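You operate a simulated robot arm through the tools that you are given. There is no shell and no other tool. Be economical: measure what you need, move in short steps, check, and stop when the job is done.

Carry out the task below with a simulated robot arm. There is one attempt and no reset: what you move stays moved.

## Task
Oil the shredder with the orange sheet.
Fine: feed it at AUTO, fingers out of the slot; run REV till the display reads OIL 100 %, then switch OFF.

The check looks at the end state, three seconds after you hand in, the way a careful person would. Anything else that was tipped, shoved, dropped, spilled or broken makes it a failure. Flat cloth is picked up by pressing the open fingertips on it (5 to 10 N) and closing them slowly along it; thin cloth reads only 2 to 8 mm in the jaws.

## Robot
A 6-joint arm with a two-finger parallel gripper, fixed in place. Base frame: the origin is at the foot of the arm, x ahead of it, y to its left, z up. Lengths are in mm, angles in degrees, forces in N, time in s.
With the tool pointing down near the work surface it reaches from about 100 to 560 mm from the base axis. Its first joint turns from -66.0 to 66.0 degrees. Payload 2.9 kg.
The TCP is the grasp point between the finger pads, 30 mm short of the fingertips. In the tool frame z runs along the fingers and y along their closing line. Largest opening 110 mm; finger width 20, thickness 10; the body of the gripper, 48 by 112 mm, starts 55 mm behind the TCP.
Orientation is told as [roll, pitch, yaw] about the base's x, y, z axes, in that order, counted from this pose: with the fingers straight down and closing along the base's y, the tool's x points along the base's -x, its y along +y and its z along -z.

## Interface
- The arm moves only by the tool move_arm. Its argument "increments" is a list of rows, each an object of numbers (a shift or turn left out is 0, a gripper value left out holds the last): "tx", "ty", "tz": the shift along the base's x, y, z in units of 30 mm (1.0 is 30 mm); "wx", "wy", "wz": the turn, a rotation vector about the base's x, y, z in units of 4 degrees (1.0 is 4 degrees); "hand": the closure, from 0 (fully open) to 1 (shut). In form: [{"tx": .., "ty": .., "tz": .., "wx": .., "wy": .., "wz": .., "hand": ..}, ...]. A call has 1 to 12 rows; each row shifts and turns the commanded pose from where the row before left it. A call with a number of a shift or a turn outside -1 to 1 is refused whole. Rows are played at 5 a second. More than 50 mm and 8.6 degrees between two rows, or a gripper value outside its range, and nothing of the call is played. Where a pose cannot be reached the arm comes as near as it can. A force on the tool above 40 N (or 10 N above the force at the start of the call, whichever is more), or a blocked arm, ends the call early, and 0.2 s more pass. The fingers move at their own pace (about 108 mm/s each) and stop on an object; they squeeze with about 36 N. The grip force told is the motor's: it shows also when the fingers shut on nothing. Time passes only in rows, and 0.2 s behind the last, so rows that do not move let the fingers close. It gives the time, the measured TCP pose, the force on the tool (base axes), the opening and the grip force at its end, in the units of the frame above (readings bear some noise).
- Cameras (640 x 400 px; columns grow to the right, rows downward): "scene" is fixed at [70.4, 435, 1369.8]; the picture's right is [-0.70, -0.71, 0.00], its down [-0.54, 0.53, -0.65] and it looks along [0.47, -0.46, -0.76] (base axes); focal length 362 px, centre (320, 200). "wrist" rides on the gripper at [-36, 0, -57] in the tool frame; the picture's right is [0.00, -1.00, 0.00], its down [0.97, 0.00, -0.24] and it looks along [0.24, 0.00, 0.97] (tool axes); focal length 218 px, centre (320, 200). There is no depth. A picture from a camera that has moved, and an enlarged one, comes with that camera's place and axes in the base frame and with its lens. The place of the scene camera against the robot may be out by one fixed shift of up to 18 mm in any direction.
- capture(camera): a new picture of that camera. No time passes.
- zoom(camera, box): a new picture of the part [left, top, right, bottom] of that camera's present view, enlarged. No time passes.
- sign_off(): hands the job in; it is judged then, once.

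Work in short steps. Places have to be worked out from the pictures, the camera data and where the tool is seen: move nearer, look again, correct. Check each grasp and each placing, and mend what went wrong. You have 120 turns and 76 pictures in all, those below and enlarged ones among them. Open the gripper and draw the arm clear of the work before you hand the job in, unless the task says otherwise; then end with one line.

The tools are called after "Emit:" as name(argument=value, ...) on one line, values as JSON. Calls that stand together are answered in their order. move_arm: Moves the arm, as the interface text tells. Its arguments: {"type":"object","properties":{"increments":{"type":"array"}},"required":["increments"]} The other tools are called the same way: capture (camera) takes a picture; zoom (camera, box) takes an enlarged picture of a part of a camera's view; sign_off () hands the job in.

At the start:

```text
t: 0.0
tcp_pos: [313.9, -163.3, 980.1]
orientation: [0.0, 0.0, 0.0]
force: [1.4, 0.2, 0.8]
grip_width: 109.9
gripper_force: 0.1
```

scene: 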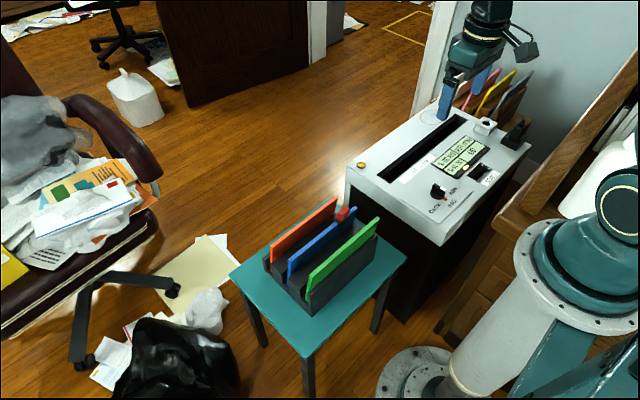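
wrist: 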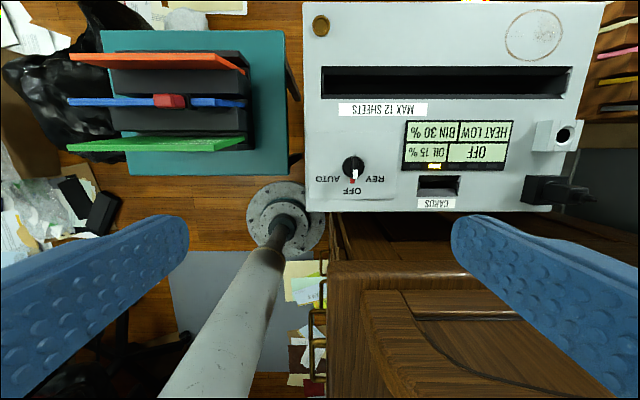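

I start by looking closely at the rack, the shredder's panel and the surroundings.

Emit:
zoom(camera="scene", box=[220, 170, 420, 330])

Emit:
zoom(camera="scene", box=[340, 60, 540, 250])

Emit:
zoom(camera="wrist", box=[300, 0, 620, 220])

Emit:
zoom(camera="wrist", box=[50, 10, 310, 190])

```text
2.50 times, centred on (320, 250) of scene
camera zoom: at [70.4, 435.0, 1369.8], right [-0.7, -0.71, 0.0], down [-0.54, 0.53, -0.65], along [0.47, -0.46, -0.76], focal length 906 px, centre (320, 75)
```

zoom: 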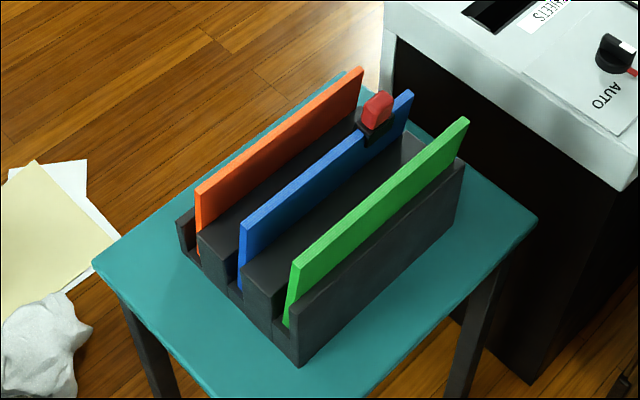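

```text
2.11 times, centred on (440, 155) of scene
camera zoom: at [70.4, 435.0, 1369.8], right [-0.7, -0.71, 0.0], down [-0.54, 0.53, -0.65], along [0.47, -0.46, -0.76], focal length 763 px, centre (67, 295)
```

zoom: 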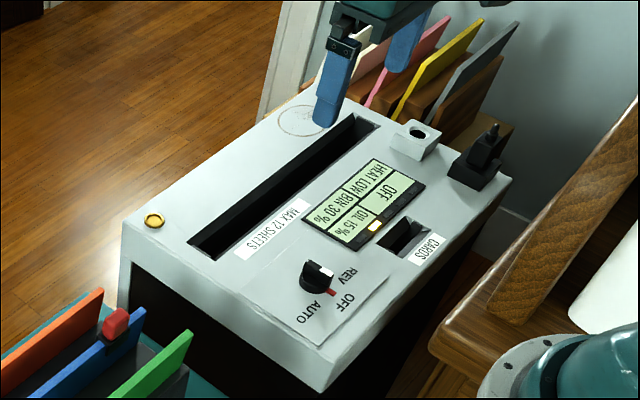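

```text
1.82 times, centred on (460, 110) of wrist
camera zoom: at [349.3, -163.5, 1036.2], right [0.0, -1.0, 0.0], down [-0.97, 0.0, 0.24], along [-0.24, 0.0, -0.97], focal length 397 px, centre (66, 364)
```

zoom: 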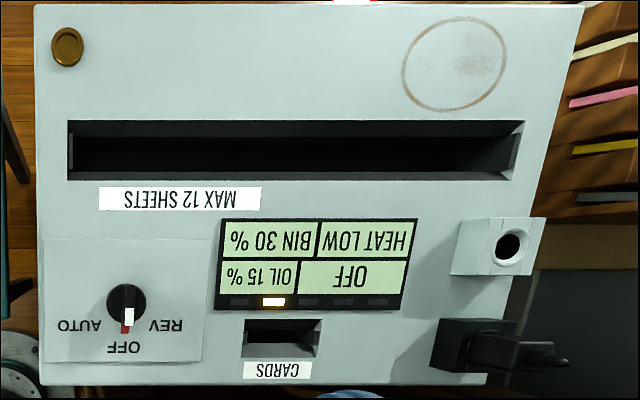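

```text
2.22 times, centred on (180, 100) of wrist
camera zoom: at [349.3, -163.5, 1036.2], right [0.0, -1.0, 0.0], down [-0.97, 0.0, 0.24], along [-0.24, 0.0, -0.97], focal length 485 px, centre (631, 422)
```

zoom: 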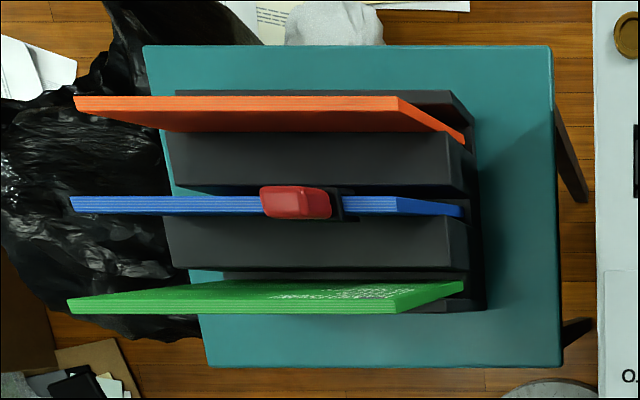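

The orange sheet's top edge is at about x 476, y -16..193, z 686. The slot runs along y at x≈445, y from -165 to -545, and the knob is near (320,-215,684), pointing at OFF. I go down above the knob for a closer look.

Emit:
move_arm(increments=[{"ty": -0.6, "tz": -1}, {"ty": -0.6, "tz": -1}, {"ty": -0.5, "tz": -1}, {"tz": -1}, {"tz": -1}, {"tz": -0.5}, {}])

Emit:
capture(camera="wrist")

```text
t: 1.6
tcp_pos: [313.2, -214.4, 811.6]
orientation: [-0.1, 0.0, 0.0]
force: [0.4, -0.4, -0.3]
grip_width: 109.9
gripper_force: 0.0
```

```text
69 pictures are left
camera wrist: at [348.8, -214.6, 868.5], right [0.0, -1.0, 0.0], down [-0.97, 0.0, 0.24], along [-0.24, 0.0, -0.97], focal length 218 px, centre (320, 200)
```

wrist: 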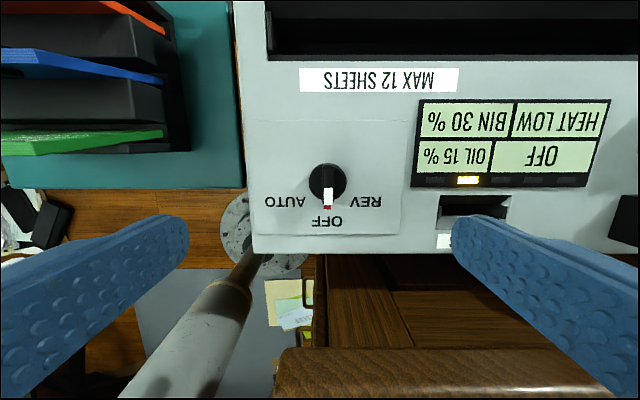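

From the label parallax, the shredder top is at z≈642 and the knob at about (317,-221). I go lower and narrow the fingers to see the knob's shape.

Emit:
move_arm(increments=[{"ty": -0.2, "tx": 0.1, "tz": -0.9, "hand": 0.4}, {"tz": -0.9, "hand": 0.4}, {"tz": -0.5, "hand": 0.4}, {}])

Emit:
capture(camera="wrist")

Emit:
zoom(camera="scene", box=[400, 140, 500, 220])

```text
t: 2.6
tcp_pos: [317.3, -220.6, 743.0]
orientation: [-0.1, 0.0, 0.0]
force: [-0.1, -0.3, 0.0]
grip_width: 66.0
gripper_force: 0.0
```

```text
68 pictures are left
camera wrist: at [352.8, -221.5, 800.1], right [0.0, -1.0, 0.0], down [-0.97, 0.0, 0.24], along [-0.24, 0.0, -0.97], focal length 218 px, centre (320, 200)
```

wrist: 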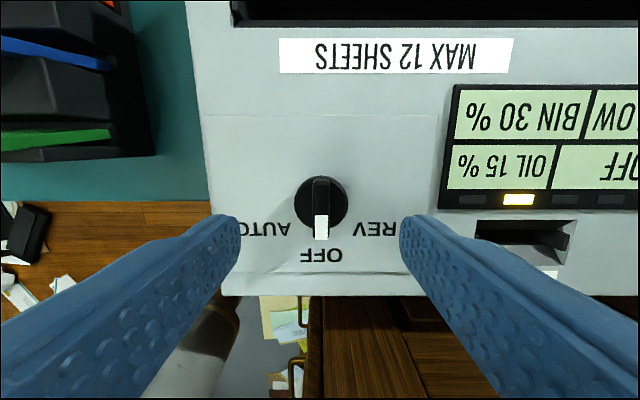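

```text
5.00 times, centred on (450, 180) of scene
camera zoom: at [70.4, 435.0, 1369.8], right [-0.7, -0.71, 0.0], down [-0.54, 0.53, -0.65], along [0.47, -0.46, -0.76], focal length 1812 px, centre (-330, 300)
```

zoom: 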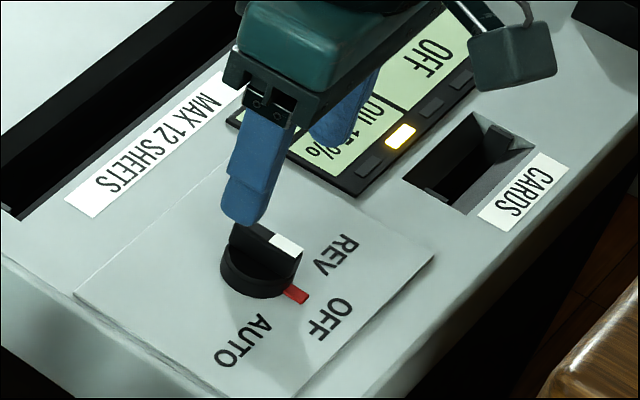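

The knob is a disc with a raised bar along x, centred at about (314.5,-221.7). I descend so the fingertips straddle the bar.

Emit:
move_arm(increments=[{"tx": -0.09, "ty": -0.03, "tz": -0.5}, {"tz": -0.5}, {"tz": -0.4}, {"tz": -0.2}, {}])

Emit:
capture(camera="wrist")

Emit:
zoom(camera="scene", box=[400, 140, 500, 220])

```text
t: 3.8
tcp_pos: [312.9, -221.9, 697.6]
orientation: [0.0, 0.0, 0.0]
force: [0.5, 0.3, -0.4]
grip_width: 66.2
gripper_force: 0.2
```

```text
66 pictures are left
camera wrist: at [349.6, -221.6, 753.8], right [0.0, -1.0, 0.0], down [-0.97, 0.0, 0.24], along [-0.24, 0.0, -0.97], focal length 218 px, centre (320, 200)
```

wrist: 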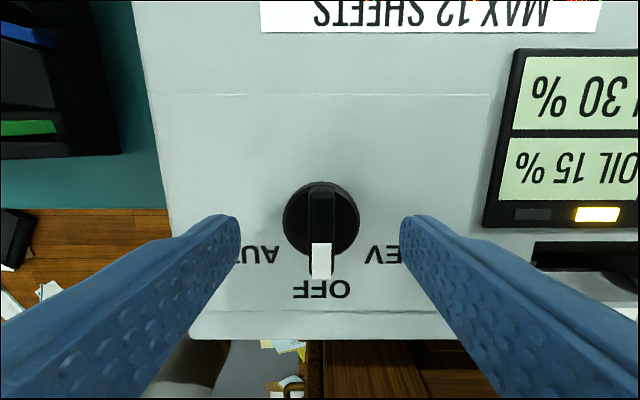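

```text
5.00 times, centred on (450, 180) of scene
camera zoom: at [70.4, 435.0, 1369.8], right [-0.7, -0.71, 0.0], down [-0.54, 0.53, -0.65], along [0.47, -0.46, -0.76], focal length 1812 px, centre (-330, 300)
```

zoom: 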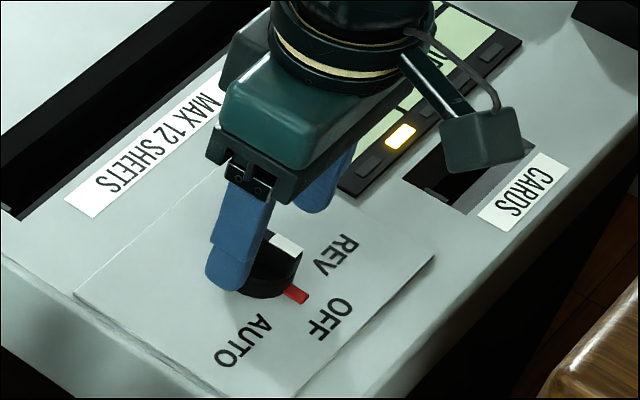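

The tips are at z 667, the bar top is about 670 and the disc top about 651. I lower another 9 mm and close slowly on the bar.

Emit:
move_arm(increments=[{"tz": -0.15}, {"tz": -0.15}, {"hand": 0.6}, {"hand": 0.8}, {"hand": 0.9}, {"hand": 1.0}, {}, {}])

Emit:
capture(camera="wrist")

```text
t: 5.6
tcp_pos: [313.9, -221.5, 687.0]
orientation: [-0.1, 0.0, 0.0]
force: [0.4, -10.7, -7.4]
grip_width: 10.5
gripper_force: 44.8
```

```text
64 pictures are left
camera wrist: at [350.4, -222.1, 744.4], right [0.0, -1.0, 0.0], down [-0.97, 0.0, 0.24], along [-0.24, 0.0, -0.97], focal length 218 px, centre (320, 200)
```

wrist: 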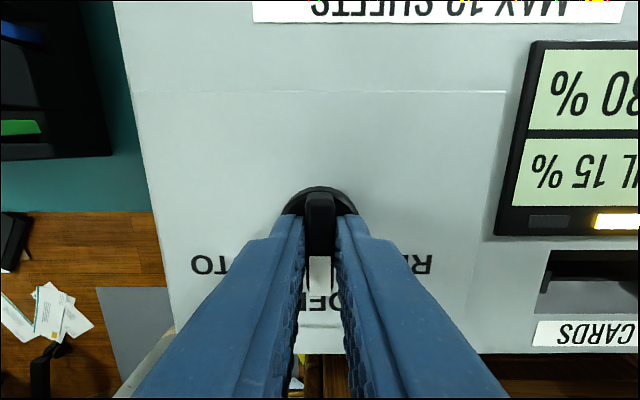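

The bar is gripped at 10.5 mm. I turn it clockwise, seen from above, towards AUTO, starting with about 30 degrees.

Emit:
move_arm(increments=[{"wz": -1}, {"wz": -1}, {"wz": -1}, {"wz": -1}, {"wz": -1}, {"wz": -1}, {"wz": -1}, {"wz": -1}, {}])

Emit:
capture(camera="wrist")

```text
t: 7.6
tcp_pos: [312.3, -222.3, 687.6]
orientation: [0.0, -0.1, -32.1]
force: [6.3, -18.4, -30.6]
grip_width: 10.6
gripper_force: 45.0
```

```text
63 pictures are left
camera wrist: at [344.2, -241.5, 745.5], right [-0.53, -0.85, 0.0], down [-0.82, 0.52, 0.24], along [-0.2, 0.13, -0.97], focal length 218 px, centre (320, 200)
```

wrist: 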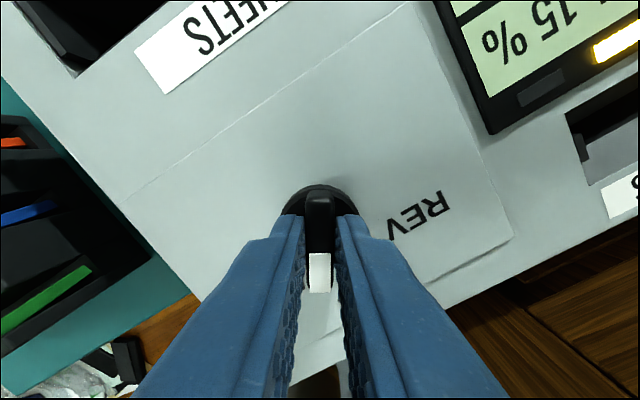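

The knob follows, but side forces have built up. I ease the command 1-2 mm along the force and carry on turning.

Emit:
move_arm(increments=[{"ty": -0.04, "tz": -0.04}, {"wz": -1}, {"wz": -1}, {"wz": -1}, {}])

```text
t: 8.8
tcp_pos: [312.5, -222.6, 687.5]
orientation: [0.0, -0.1, -44.0]
force: [-2.0, -5.5, 35.0]
grip_width: 10.9
gripper_force: 44.9
```

The z force swung to +35, so the coupling is stiff. I raise 0.6 mm and turn the rest of the way.

Emit:
move_arm(increments=[{"tz": 0.02}, {"wz": -1}, {"wz": -1}, {"wz": -1}, {"wz": -1}, {}])

Emit:
capture(camera="wrist")

Emit:
zoom(camera="scene", box=[400, 120, 520, 220])

```text
t: 10.2
tcp_pos: [313.1, -221.4, 687.9]
orientation: [0.0, -0.1, -60.0]
force: [8.4, -9.4, 2.8]
grip_width: 10.7
gripper_force: 44.6
```

```text
62 pictures are left
camera wrist: at [331.5, -253.7, 744.8], right [-0.87, -0.5, 0.0], down [-0.48, 0.84, 0.24], along [-0.12, 0.21, -0.97], focal length 218 px, centre (320, 200)
```

wrist: 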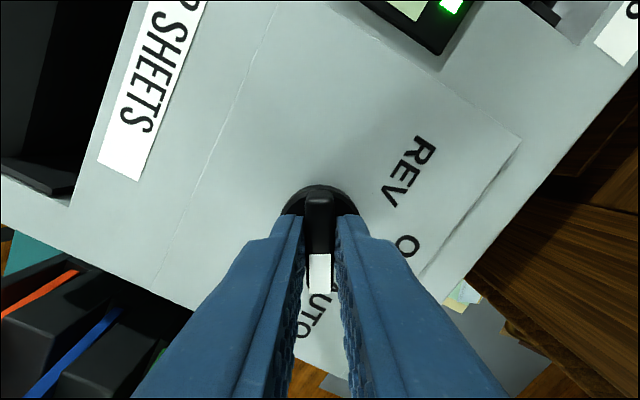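

```text
4.00 times, centred on (460, 170) of scene
camera zoom: at [70.5, 434.8, 1369.8], right [-0.7, -0.71, 0.0], down [-0.54, 0.53, -0.65], along [0.47, -0.46, -0.76], focal length 1449 px, centre (-240, 320)
```

zoom: 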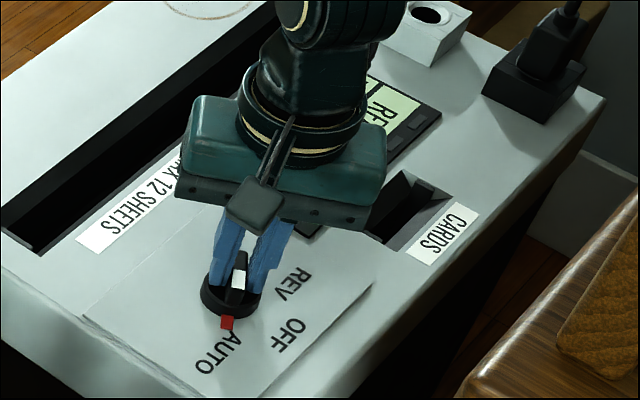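

The display reads RE.. (READY) with the green lamp lit, so AUTO is engaged. I open the fingers and rise.

Emit:
move_arm(increments=[{"hand": 0.8}, {"hand": 0.6}, {"hand": 0.5, "tz": 0.5}, {"tz": 1}, {"tz": 1}, {"tz": 1}, {"tz": 1}, {}])

Emit:
capture(camera="wrist")

```text
t: 12.0
tcp_pos: [313.3, -222.4, 822.4]
orientation: [-0.1, -0.1, -60.0]
force: [0.8, -1.1, -0.3]
grip_width: 55.2
gripper_force: 0.1
```

```text
60 pictures are left
camera wrist: at [331.9, -253.6, 878.6], right [-0.87, -0.5, 0.0], down [-0.49, 0.84, 0.24], along [-0.12, 0.21, -0.97], focal length 218 px, centre (320, 200)
```

wrist: 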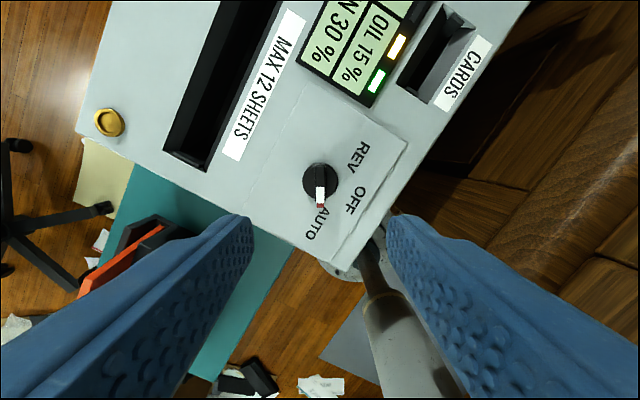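

The knob sits at AUTO, and the near slot end checks out at (452,-165). Now I go over to the rack, turning to yaw -90 so the fingers close along x.

Emit:
move_arm(increments=[{"tx": 0.52, "ty": 0.94, "wz": -0.75}, {"tx": 0.52, "ty": 0.94, "wz": -0.75}, {"tx": 0.52, "ty": 0.94, "wz": -0.75}, {"tx": 0.52, "ty": 0.94, "wz": -0.75}, {"tx": 0.52, "ty": 0.94, "wz": -0.75}, {"tx": 0.52, "ty": 0.94, "wz": -0.75}, {"tx": 0.52, "ty": 0.94, "wz": -0.75}, {"tx": 0.52, "ty": 0.94, "wz": -0.75}, {"tx": 0.52, "ty": 0.94, "wz": -0.75}, {"tx": 0.52, "ty": 0.94, "wz": -0.75}, {}])

Emit:
capture(camera="wrist")

Emit:
capture(camera="scene")

```text
t: 14.4
tcp_pos: [468.2, 59.7, 819.9]
orientation: [-0.1, 0.0, -90.1]
force: [-0.5, -0.4, -0.1]
grip_width: 55.1
gripper_force: 0.1
```

```text
59 pictures are left
camera wrist: at [469.8, 23.6, 877.5], right [-1.0, 0.0, 0.0], down [0.0, 0.97, 0.24], along [0.0, 0.24, -0.97], focal length 218 px, centre (320, 200)
```

wrist: 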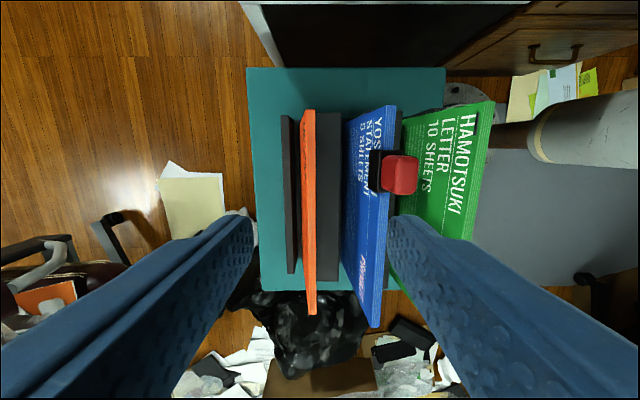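

```text
58 pictures are left
```

scene: 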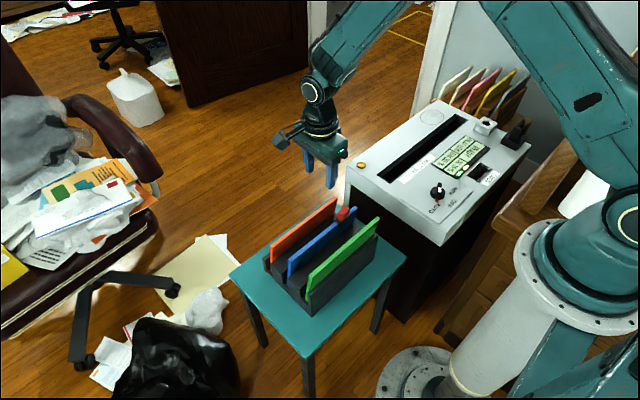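

I place the orange sheet's top edge at x≈480, y≈-7..207, z≈672. I move to y≈120 with the tips just above the edge and look again.

Emit:
move_arm(increments=[{"tx": 0.2, "ty": 0.7, "tz": -0.8}, {"tx": 0.2, "ty": 0.7, "tz": -0.8}, {"ty": 0.7, "tz": -0.8}, {"tz": -0.7}, {}])

Emit:
capture(camera="wrist")

Emit:
zoom(camera="scene", box=[230, 130, 400, 320])

```text
t: 15.6
tcp_pos: [482.4, 121.6, 728.1]
orientation: [-0.1, 0.1, -89.9]
force: [0.1, 0.0, -0.3]
grip_width: 54.9
gripper_force: 0.1
```

```text
57 pictures are left
camera wrist: at [481.4, 86.4, 784.9], right [-1.0, 0.0, 0.0], down [0.0, 0.97, 0.24], along [0.0, 0.24, -0.97], focal length 218 px, centre (320, 200)
```

wrist: 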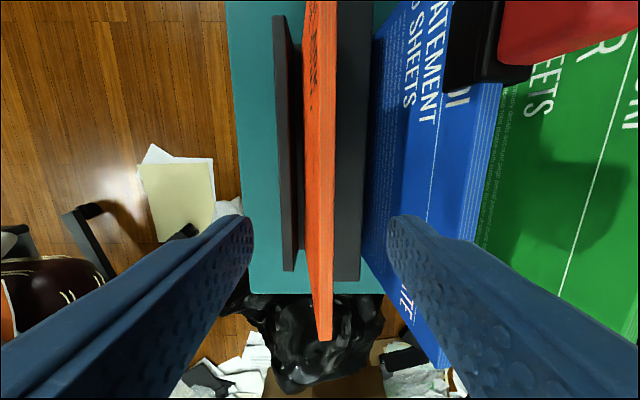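

```text
2.11 times, centred on (315, 225) of scene
camera zoom: at [70.4, 435.0, 1369.8], right [-0.7, -0.71, 0.0], down [-0.54, 0.53, -0.65], along [0.47, -0.46, -0.76], focal length 763 px, centre (330, 147)
```

zoom: 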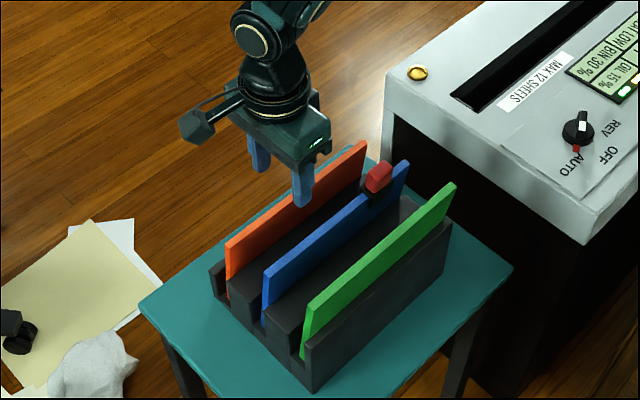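

The orange piece may lean, so I zoom on it before closing.

Emit:
zoom(camera="wrist", box=[240, 0, 400, 350])

Emit:
zoom(camera="scene", box=[270, 190, 350, 260])

```text
1.14 times, centred on (320, 175) of wrist
camera zoom: at [481.4, 86.4, 784.9], right [-1.0, 0.0, 0.0], down [0.0, 0.97, 0.24], along [0.0, 0.24, -0.97], focal length 249 px, centre (320, 229)
```

zoom: 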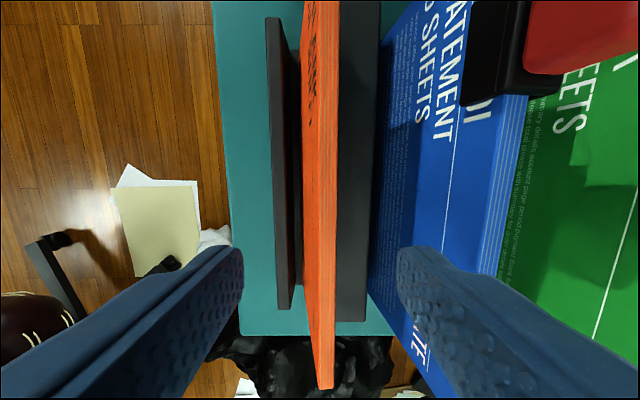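

```text
5.71 times, centred on (310, 225) of scene
camera zoom: at [70.4, 435.0, 1369.8], right [-0.7, -0.71, 0.0], down [-0.54, 0.53, -0.65], along [0.47, -0.46, -0.76], focal length 2070 px, centre (377, 57)
```

zoom: 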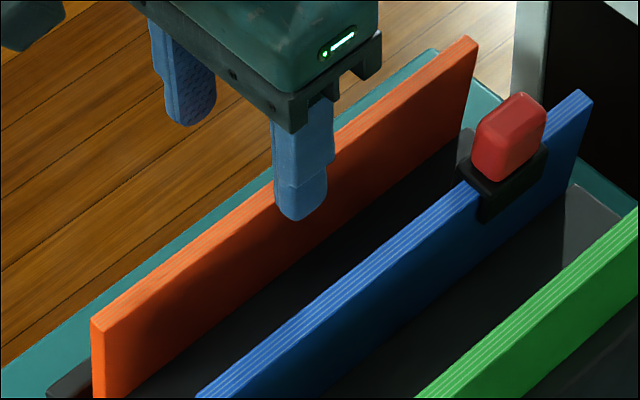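

The sheet's top centre is at x≈478. I shift 4 mm in -x and descend 50 mm, the tips straddling it between the rack's dividers.

Emit:
move_arm(increments=[{"tx": -0.13}, {"tz": -0.6}, {"tz": -0.6}, {"tz": -0.5}, {}])

Emit:
capture(camera="wrist")

Emit:
zoom(camera="scene", box=[250, 170, 370, 280])

```text
t: 16.8
tcp_pos: [478.3, 123.1, 678.0]
orientation: [0.0, 0.0, -90.0]
force: [-0.3, -0.8, 0.2]
grip_width: 54.9
gripper_force: 0.1
```

```text
53 pictures are left
camera wrist: at [478.6, 86.6, 735.9], right [-1.0, 0.0, 0.0], down [0.0, 0.97, 0.24], along [0.0, 0.24, -0.97], focal length 218 px, centre (320, 200)
```

wrist: 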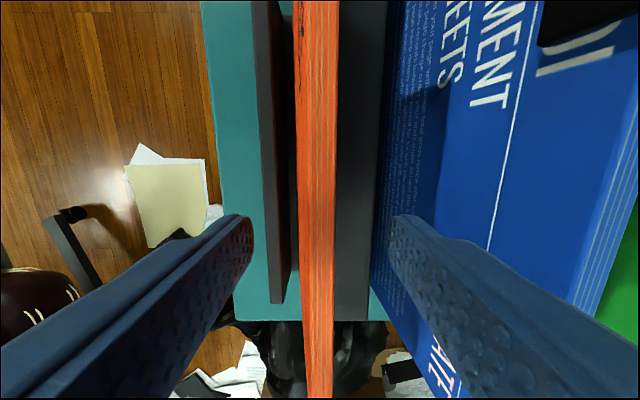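

```text
3.64 times, centred on (310, 225) of scene
camera zoom: at [70.4, 435.0, 1369.8], right [-0.7, -0.71, 0.0], down [-0.54, 0.53, -0.65], along [0.47, -0.46, -0.76], focal length 1317 px, centre (356, 109)
```

zoom: 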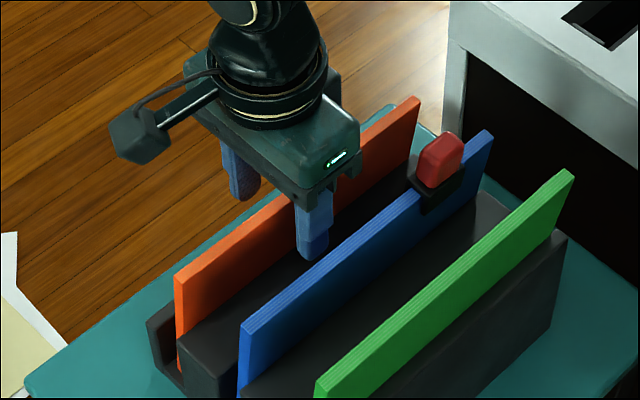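

The fingers straddle the sheet and it is centred. I lower 17 mm and close gently.

Emit:
move_arm(increments=[{"tz": -0.3}, {"tz": -0.27}, {}, {"hand": 0.65}, {"hand": 0.8}, {"hand": 0.9}, {"hand": 1.0}, {}, {}])

Emit:
capture(camera="wrist")

```text
t: 18.8
tcp_pos: [478.0, 124.3, 662.0]
orientation: [0.2, 0.1, -90.0]
force: [4.0, -0.1, 1.1]
grip_width: 8.0
gripper_force: 35.9
```

```text
51 pictures are left
camera wrist: at [478.7, 86.7, 719.1], right [-1.0, 0.0, 0.0], down [0.0, 0.97, 0.24], along [0.0, 0.24, -0.97], focal length 218 px, centre (320, 200)
```

wrist: 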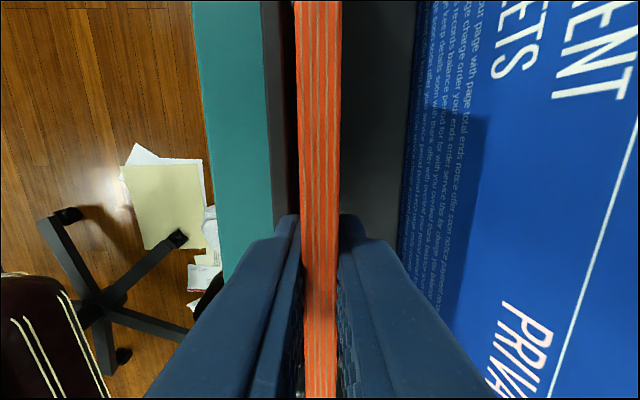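

Gripped at 8 mm. I lift straight up and check that the rack stays put.

Emit:
move_arm(increments=[{"tz": 0.4}, {"tz": 0.7}, {"tz": 0.9}, {"tz": 1}, {"tz": 1}, {"tz": 1}, {}])

Emit:
capture(camera="scene")

```text
t: 20.4
tcp_pos: [477.0, 122.0, 813.0]
orientation: [0.0, 0.1, -90.1]
force: [0.1, -0.5, 0.9]
grip_width: 8.0
gripper_force: 35.8
```

```text
50 pictures are left
```

scene: 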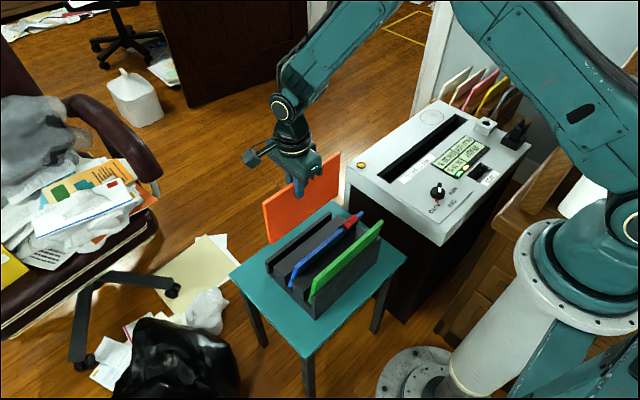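

The sheet is out cleanly and the rack did not move. I raise a little and carry it over to the slot.

Emit:
move_arm(increments=[{"tz": 0.7, "ty": -0.5}, {"ty": -1, "tz": 0.3}, {"ty": -1.1}, {"ty": -1}])

Emit:
move_arm(increments=[{"tz": 0.7, "ty": -0.5}, {"ty": -1, "tz": 0.3}, {"ty": -1}, {"ty": -1}, {"ty": -1}, {"ty": -1}, {"ty": -1, "tx": -0.2}, {"ty": -1, "tx": -0.2}, {"ty": -1, "tx": -0.2}, {"ty": -1, "tx": -0.2}, {"ty": -1}, {}])

Emit:
capture(camera="wrist")

Emit:
capture(camera="scene")

```text
refused: -1.1 is not a number from -1 to 1
```

```text
t: 23.0
tcp_pos: [453.7, -192.7, 842.3]
orientation: [-0.1, 0.0, -90.0]
force: [-0.6, 0.4, -0.2]
grip_width: 8.0
gripper_force: 36.2
```

```text
49 pictures are left
camera wrist: at [454.2, -228.7, 899.4], right [-1.0, 0.0, 0.0], down [0.0, 0.97, 0.24], along [0.0, 0.24, -0.97], focal length 218 px, centre (320, 200)
```

wrist: 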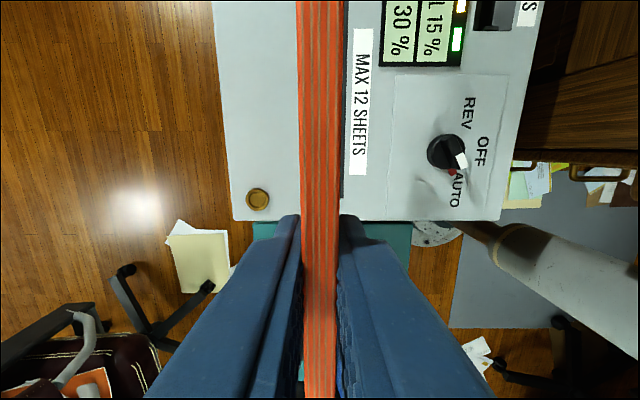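

```text
48 pictures are left
```

scene: 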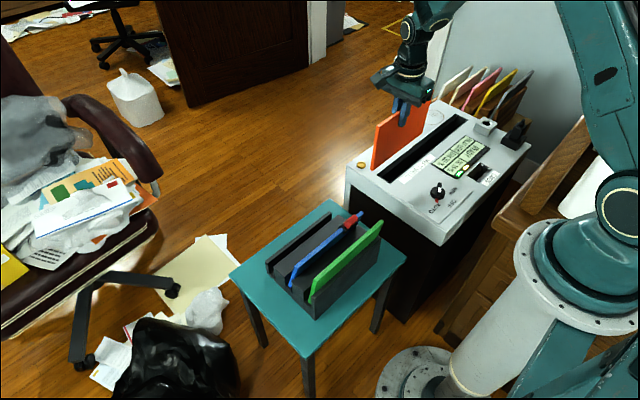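

The slot mouth spans about x 426-474. I continue to y≈-272 so the sheet is wholly within the slot's length, then view it in close-up.

Emit:
move_arm(increments=[{"ty": -0.9, "tx": -0.05}, {"ty": -0.9, "tx": -0.05}, {"ty": -0.85}, {}])

Emit:
capture(camera="wrist")

Emit:
zoom(camera="scene", box=[340, 50, 540, 220])

```text
t: 24.0
tcp_pos: [451.3, -271.0, 842.4]
orientation: [-0.1, 0.0, -90.1]
force: [-0.2, 0.4, -1.2]
grip_width: 7.9
gripper_force: 36.4
```

```text
47 pictures are left
camera wrist: at [451.7, -307.8, 899.9], right [-1.0, 0.0, 0.0], down [0.0, 0.97, 0.24], along [0.0, 0.24, -0.97], focal length 218 px, centre (320, 200)
```

wrist: 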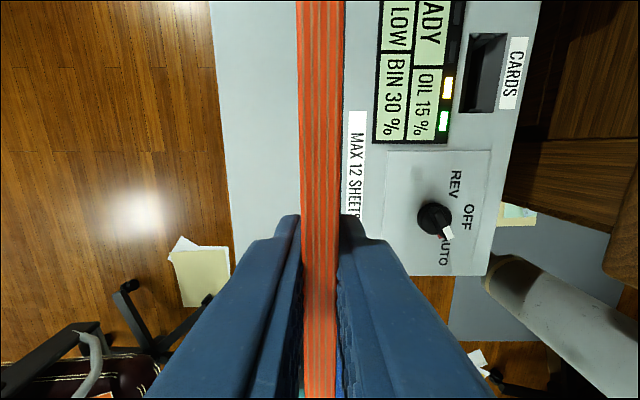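

```text
2.35 times, centred on (440, 135) of scene
camera zoom: at [70.4, 435.0, 1369.8], right [-0.7, -0.71, 0.0], down [-0.54, 0.53, -0.65], along [0.47, -0.46, -0.76], focal length 852 px, centre (38, 353)
```

zoom: 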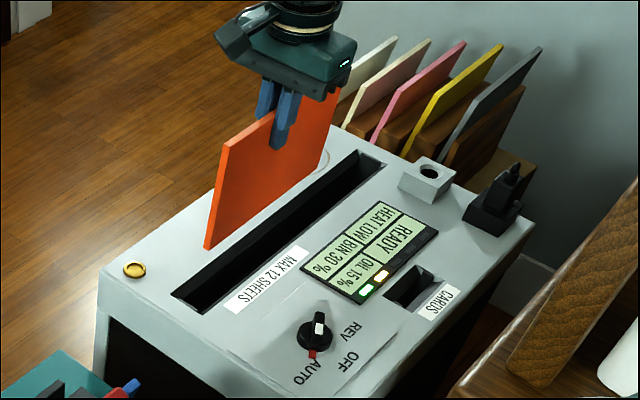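

The sheet hangs vertical, about 144 mm tall with its bottom at z≈712, and the display reads READY. I zoom into the slot mouth to find the entry line.

Emit:
zoom(camera="scene", box=[385, 105, 465, 155])

Emit:
zoom(camera="wrist", box=[270, 0, 370, 220])

```text
8.00 times, centred on (425, 130) of scene
camera zoom: at [70.4, 435.0, 1369.8], right [-0.7, -0.71, 0.0], down [-0.54, 0.53, -0.65], along [0.47, -0.46, -0.76], focal length 2898 px, centre (-520, 760)
```

zoom: 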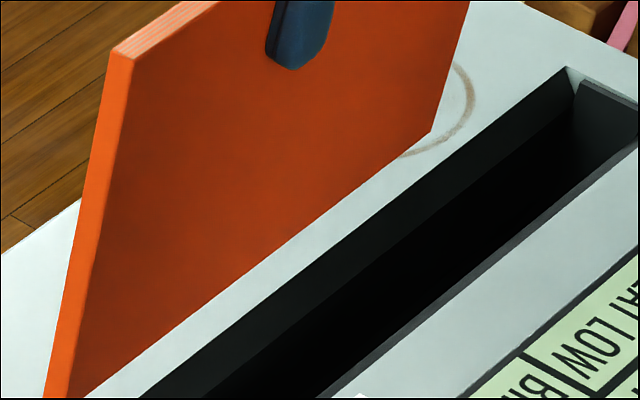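

```text
1.82 times, centred on (320, 110) of wrist
camera zoom: at [451.7, -307.8, 899.9], right [-1.0, 0.0, 0.0], down [0.0, 0.97, 0.24], along [0.0, 0.24, -0.97], focal length 397 px, centre (320, 364)
```

zoom: 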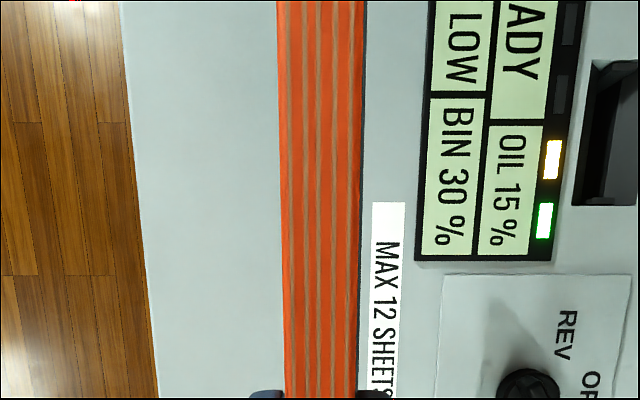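

The slot's centre line is at x≈450, matching the sheet. I lower in steps, watching the force and the display.

Emit:
move_arm(increments=[{"tz": -0.7}, {"tz": -0.7}, {"tz": -0.6}, {"tz": -0.4}, {"tz": -0.3}, {}])

Emit:
zoom(camera="scene", box=[340, 50, 540, 220])

```text
t: 25.4
tcp_pos: [450.8, -272.3, 759.8]
orientation: [0.0, 0.0, -90.0]
force: [0.1, 0.2, -0.4]
grip_width: 7.9
gripper_force: 36.1
```

```text
2.35 times, centred on (440, 135) of scene
camera zoom: at [70.4, 435.0, 1369.8], right [-0.7, -0.71, 0.0], down [-0.54, 0.53, -0.65], along [0.47, -0.46, -0.76], focal length 852 px, centre (38, 353)
```

zoom: 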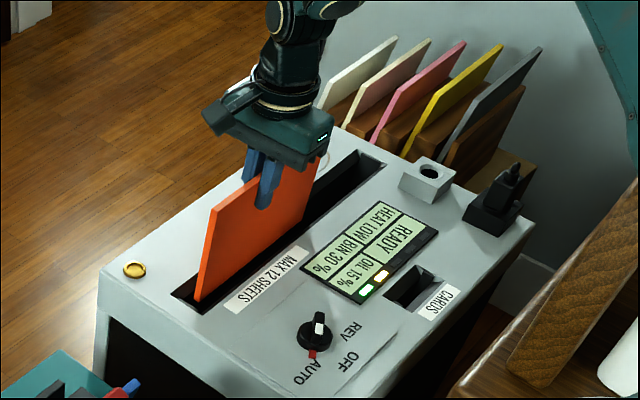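

The sheet's lower edge is entering the mouth. I zoom on the near end to check clearances.

Emit:
zoom(camera="scene", box=[380, 110, 470, 190])

```text
5.00 times, centred on (425, 150) of scene
camera zoom: at [70.4, 435.0, 1369.8], right [-0.7, -0.71, 0.0], down [-0.54, 0.53, -0.65], along [0.47, -0.46, -0.76], focal length 1812 px, centre (-205, 450)
```

zoom: 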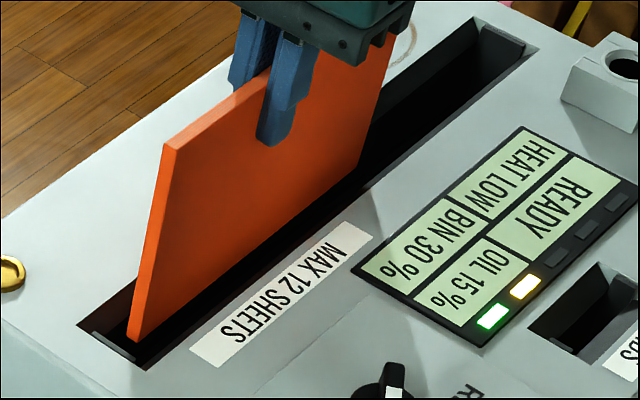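

It is centred across the slot, but near the +y end. I shift 9 mm to -y and feed down slowly.

Emit:
move_arm(increments=[{"ty": -0.3}, {"tz": -0.2}, {"tz": -0.2}, {"tz": -0.2}, {"tz": -0.2}, {}])

Emit:
zoom(camera="scene", box=[380, 110, 470, 190])

```text
t: 26.8
tcp_pos: [452.0, -281.1, 738.0]
orientation: [0.0, 0.0, -90.1]
force: [-1.0, 0.4, -0.1]
grip_width: 8.1
gripper_force: 36.3
```

```text
5.00 times, centred on (425, 150) of scene
camera zoom: at [70.4, 435.0, 1369.8], right [-0.7, -0.71, 0.0], down [-0.54, 0.53, -0.65], along [0.47, -0.46, -0.76], focal length 1812 px, centre (-205, 450)
```

zoom: 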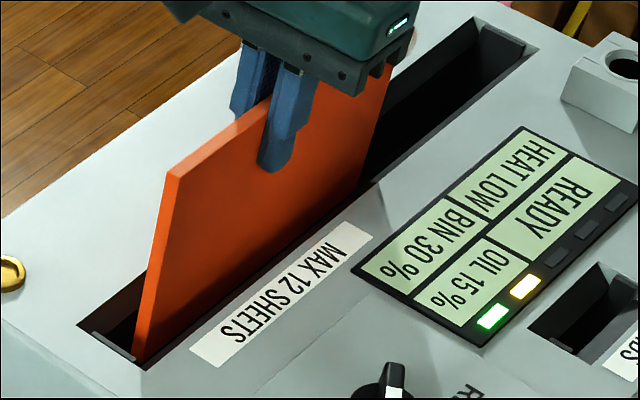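

No contact yet and it still reads READY. I feed a further 20 mm.

Emit:
move_arm(increments=[{"tz": -0.17}, {"tz": -0.17}, {"tz": -0.17}, {"tz": -0.17}, {}])

Emit:
zoom(camera="scene", box=[380, 110, 470, 190])

```text
t: 28.0
tcp_pos: [449.8, -281.3, 717.8]
orientation: [0.0, 0.0, -90.0]
force: [-0.6, 0.4, -0.2]
grip_width: 7.9
gripper_force: 36.3
```

```text
5.00 times, centred on (425, 150) of scene
camera zoom: at [70.4, 435.0, 1369.8], right [-0.7, -0.71, 0.0], down [-0.54, 0.53, -0.65], along [0.47, -0.46, -0.76], focal length 1812 px, centre (-205, 450)
```

zoom: 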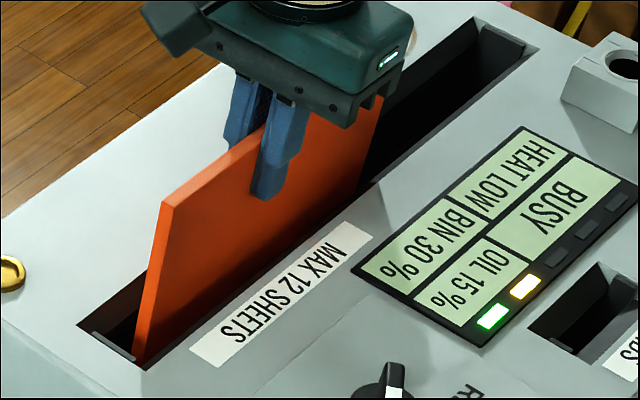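

The display reads BUSY, so the rollers have it. I release and lift clear, opening only moderately.

Emit:
move_arm(increments=[{"hand": 0.7}, {"hand": 0.6}, {"tz": 0.5}, {"tz": 1}, {"tz": 1}, {}])

Emit:
zoom(camera="scene", box=[340, 70, 500, 200])

```text
t: 29.4
tcp_pos: [451.9, -280.8, 790.5]
orientation: [0.0, 0.0, -89.9]
force: [0.3, 1.1, -1.3]
grip_width: 43.8
gripper_force: 0.2
```

```text
3.08 times, centred on (420, 135) of scene
camera zoom: at [70.4, 435.0, 1369.8], right [-0.7, -0.71, 0.0], down [-0.54, 0.53, -0.65], along [0.47, -0.46, -0.76], focal length 1115 px, centre (12, 400)
```

zoom: 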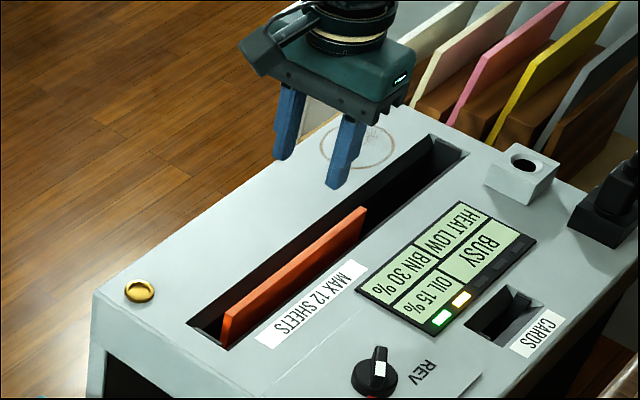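

It is being drawn in. I move back above the knob at yaw -60 while the sheet finishes.

Emit:
move_arm(increments=[{"tx": -0.575, "ty": 0.245, "wz": 0.9375}, {"tx": -0.575, "ty": 0.245, "wz": 0.9375}, {"tx": -0.575, "ty": 0.245, "wz": 0.9375}, {"tx": -0.575, "ty": 0.245, "wz": 0.9375}, {"tx": -0.575, "ty": 0.245, "wz": 0.9375}, {"tx": -0.575, "ty": 0.245, "wz": 0.9375}, {"tx": -0.575, "ty": 0.245, "wz": 0.9375}, {"tx": -0.575, "ty": 0.245, "wz": 0.9375}, {}, {}, {}])

Emit:
capture(camera="wrist")

```text
t: 31.8
tcp_pos: [312.3, -222.9, 790.9]
orientation: [0.0, -0.1, -60.0]
force: [-0.5, 0.3, -0.7]
grip_width: 44.1
gripper_force: 0.0
```

```text
38 pictures are left
camera wrist: at [331.1, -253.9, 846.9], right [-0.87, -0.5, 0.0], down [-0.49, 0.84, 0.24], along [-0.12, 0.21, -0.97], focal length 218 px, centre (320, 200)
```

wrist: 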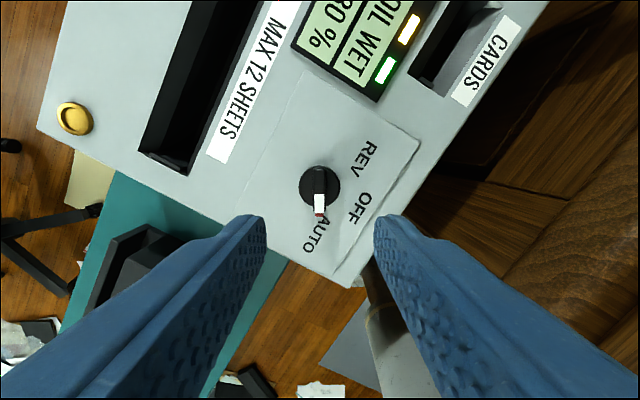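

The display shows OIL WET and the sheet is gone into the slot. I go down onto the knob bar and close.

Emit:
move_arm(increments=[{"tx": 0.03, "ty": 0.03, "tz": -1}, {"tz": -1}, {"tz": -0.8}, {"tz": -0.35}, {"tz": -0.25}, {}, {"hand": 0.8}, {"hand": 0.9}, {"hand": 1.0}, {}, {}])

Emit:
capture(camera="wrist")

Emit:
zoom(camera="scene", box=[370, 90, 530, 220])

```text
t: 34.2
tcp_pos: [312.9, -222.9, 689.2]
orientation: [-0.2, -0.1, -60.1]
force: [-14.6, -11.9, -4.4]
grip_width: 10.9
gripper_force: 44.6
```

```text
37 pictures are left
camera wrist: at [331.6, -253.1, 745.5], right [-0.87, -0.5, 0.0], down [-0.48, 0.84, 0.24], along [-0.12, 0.21, -0.97], focal length 218 px, centre (320, 200)
```

wrist: 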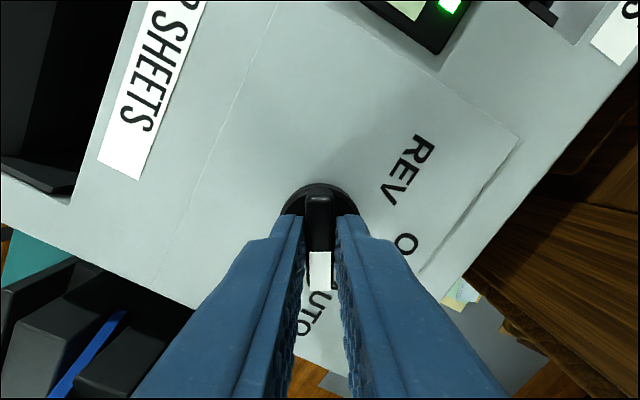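

```text
3.08 times, centred on (450, 155) of scene
camera zoom: at [70.2, 434.8, 1369.9], right [-0.7, -0.71, 0.0], down [-0.54, 0.53, -0.65], along [0.47, -0.46, -0.76], focal length 1115 px, centre (-80, 338)
```

zoom: 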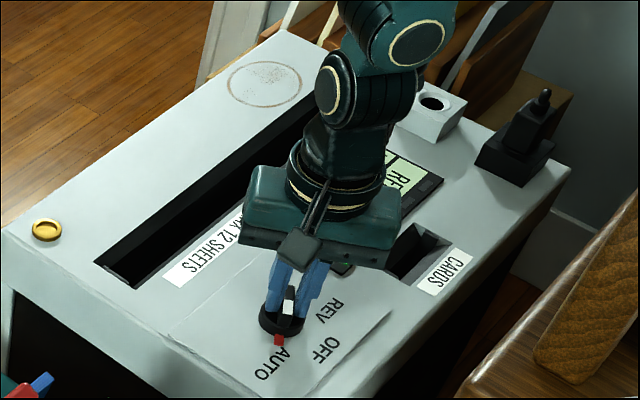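

Gripped, and the display is back to READY. I turn counter-clockwise past OFF toward REV.

Emit:
move_arm(increments=[{"tx": -0.01, "ty": -0.01, "wz": 1}, {"wz": 1}, {"wz": 1}, {"wz": 1}, {"wz": 1}, {"wz": 1}, {"wz": 1}, {"wz": 1}, {}])

```text
t: 36.2
tcp_pos: [312.9, -221.2, 689.1]
orientation: [-0.1, 0.1, -28.0]
force: [-12.4, -8.3, -25.0]
grip_width: 10.8
gripper_force: 44.2
```

The turning works. I ease z by 0.4 mm and go on.

Emit:
move_arm(increments=[{"tz": -0.013, "wz": 1}, {"wz": 1}, {"wz": 1}, {"wz": 1}, {"wz": 1}, {"wz": 1}, {"wz": 1}, {}])

```text
t: 38.0
tcp_pos: [312.8, -222.2, 688.7]
orientation: [0.0, 0.0, 0.0]
force: [-13.5, -1.2, 11.2]
grip_width: 11.1
gripper_force: 45.4
```

Now at OFF with small forces. I continue to +60 for REV.

Emit:
move_arm(increments=[{"tx": -0.01, "wz": 1}, {"wz": 1}, {"wz": 1}, {"wz": 1}, {"wz": 1}, {"wz": 1}, {"wz": 1}, {"wz": 1}])

```text
t: 39.8
tcp_pos: [312.1, -221.0, 689.6]
orientation: [0.0, 0.0, 32.0]
force: [-16.2, -8.9, -5.9]
grip_width: 10.7
gripper_force: 44.5
```

It still follows. The last 28 degrees come next.

Emit:
move_arm(increments=[{"tx": -0.01, "wz": 1}, {"wz": 1}, {"wz": 1}, {"wz": 1}, {"wz": 1}, {"wz": 1}, {"wz": 1}, {}])

Emit:
zoom(camera="scene", box=[370, 90, 530, 220])

Emit:
capture(camera="wrist")

```text
t: 41.6
tcp_pos: [313.9, -221.7, 688.0]
orientation: [0.0, -0.1, 60.1]
force: [-4.5, -3.4, -2.1]
grip_width: 10.7
gripper_force: 45.0
```

```text
3.08 times, centred on (450, 155) of scene
camera zoom: at [70.4, 434.9, 1369.8], right [-0.7, -0.71, 0.0], down [-0.54, 0.53, -0.65], along [0.47, -0.46, -0.76], focal length 1115 px, centre (-80, 338)
```

zoom: 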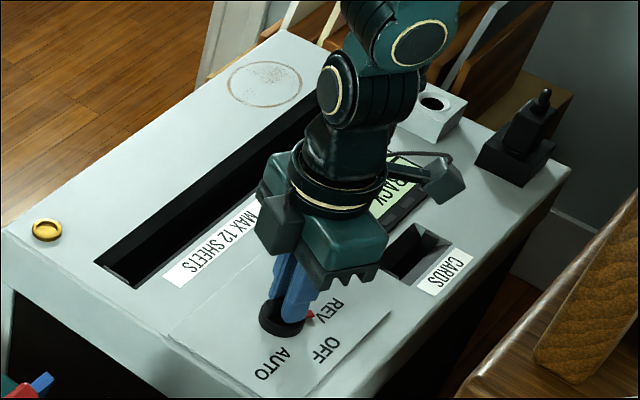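

```text
34 pictures are left
camera wrist: at [331.2, -191.2, 745.6], right [0.87, -0.5, 0.0], down [-0.48, -0.84, 0.24], along [-0.12, -0.21, -0.97], focal length 218 px, centre (320, 200)
```

wrist: 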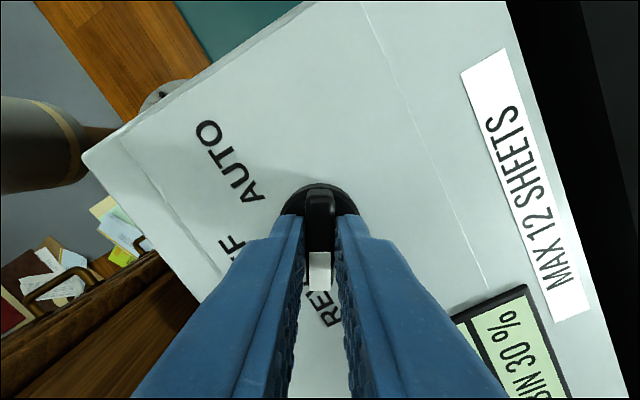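

The display shows BACK, so REV is running. I release and rise 60 mm to read the OIL figure with the wrist camera.

Emit:
move_arm(increments=[{"hand": 0.8}, {"hand": 0.7}, {"tz": 1}, {"tz": 1}])

Emit:
capture(camera="wrist")

```text
t: 42.6
tcp_pos: [311.4, -222.7, 748.0]
orientation: [0.0, 0.1, 60.0]
force: [-0.1, 0.6, 0.0]
grip_width: 32.8
gripper_force: 0.1
```

```text
33 pictures are left
camera wrist: at [330.6, -191.4, 805.7], right [0.87, -0.5, 0.0], down [-0.49, -0.84, 0.24], along [-0.12, -0.21, -0.97], focal length 218 px, centre (320, 200)
```

wrist: 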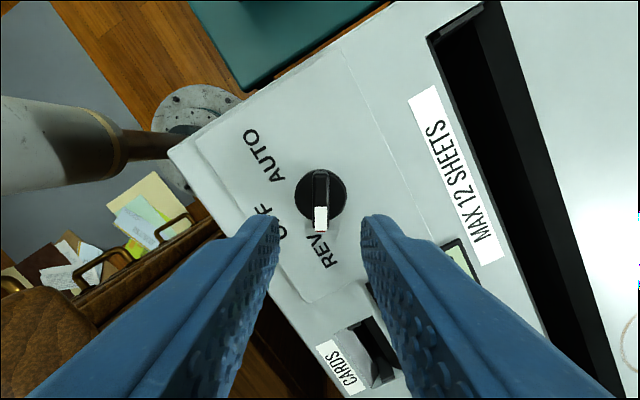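

The right finger hides the display here, so I try the scene camera.

Emit:
zoom(camera="scene", box=[400, 110, 510, 210])

```text
4.00 times, centred on (455, 160) of scene
camera zoom: at [70.4, 435.0, 1369.8], right [-0.7, -0.71, 0.0], down [-0.54, 0.53, -0.65], along [0.47, -0.46, -0.76], focal length 1449 px, centre (-220, 360)
```

zoom: 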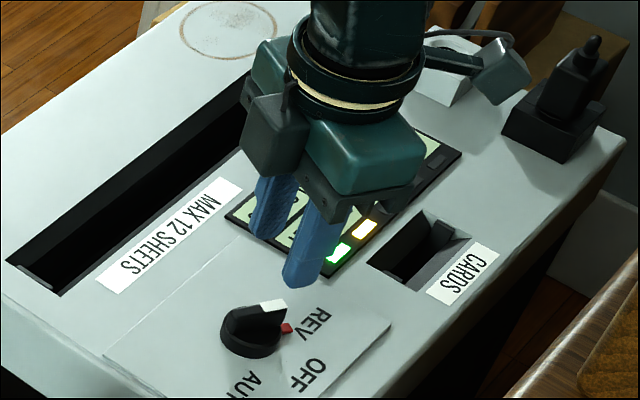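

The hand blocks the OIL cell. I slide 90 mm to +y to uncover it.

Emit:
move_arm(increments=[{"ty": 1}, {"ty": 1}, {"ty": 1}])

Emit:
zoom(camera="scene", box=[400, 110, 510, 210])

```text
t: 43.4
tcp_pos: [313.2, -130.8, 749.3]
orientation: [0.0, 0.0, 60.0]
force: [-0.5, -0.4, -0.2]
grip_width: 32.8
gripper_force: 0.1
```

```text
4.00 times, centred on (455, 160) of scene
camera zoom: at [70.4, 435.0, 1369.8], right [-0.7, -0.71, 0.0], down [-0.54, 0.53, -0.65], along [0.47, -0.46, -0.76], focal length 1449 px, centre (-220, 360)
```

zoom: 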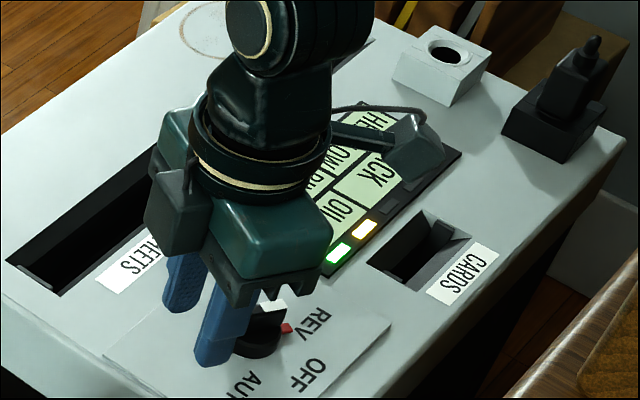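

Almost visible. I slide 45 mm more.

Emit:
move_arm(increments=[{"ty": 0.75}, {"ty": 0.75}])

Emit:
zoom(camera="scene", box=[400, 110, 510, 210])

```text
t: 44.0
tcp_pos: [314.5, -87.8, 748.9]
orientation: [0.0, 0.0, 60.0]
force: [0.1, -0.9, -1.2]
grip_width: 33.2
gripper_force: 0.0
```

```text
4.00 times, centred on (455, 160) of scene
camera zoom: at [70.4, 435.0, 1369.8], right [-0.7, -0.71, 0.0], down [-0.54, 0.53, -0.65], along [0.47, -0.46, -0.76], focal length 1449 px, centre (-220, 360)
```

zoom: 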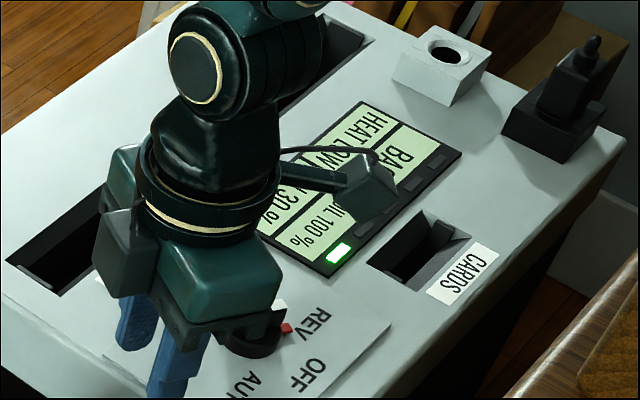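

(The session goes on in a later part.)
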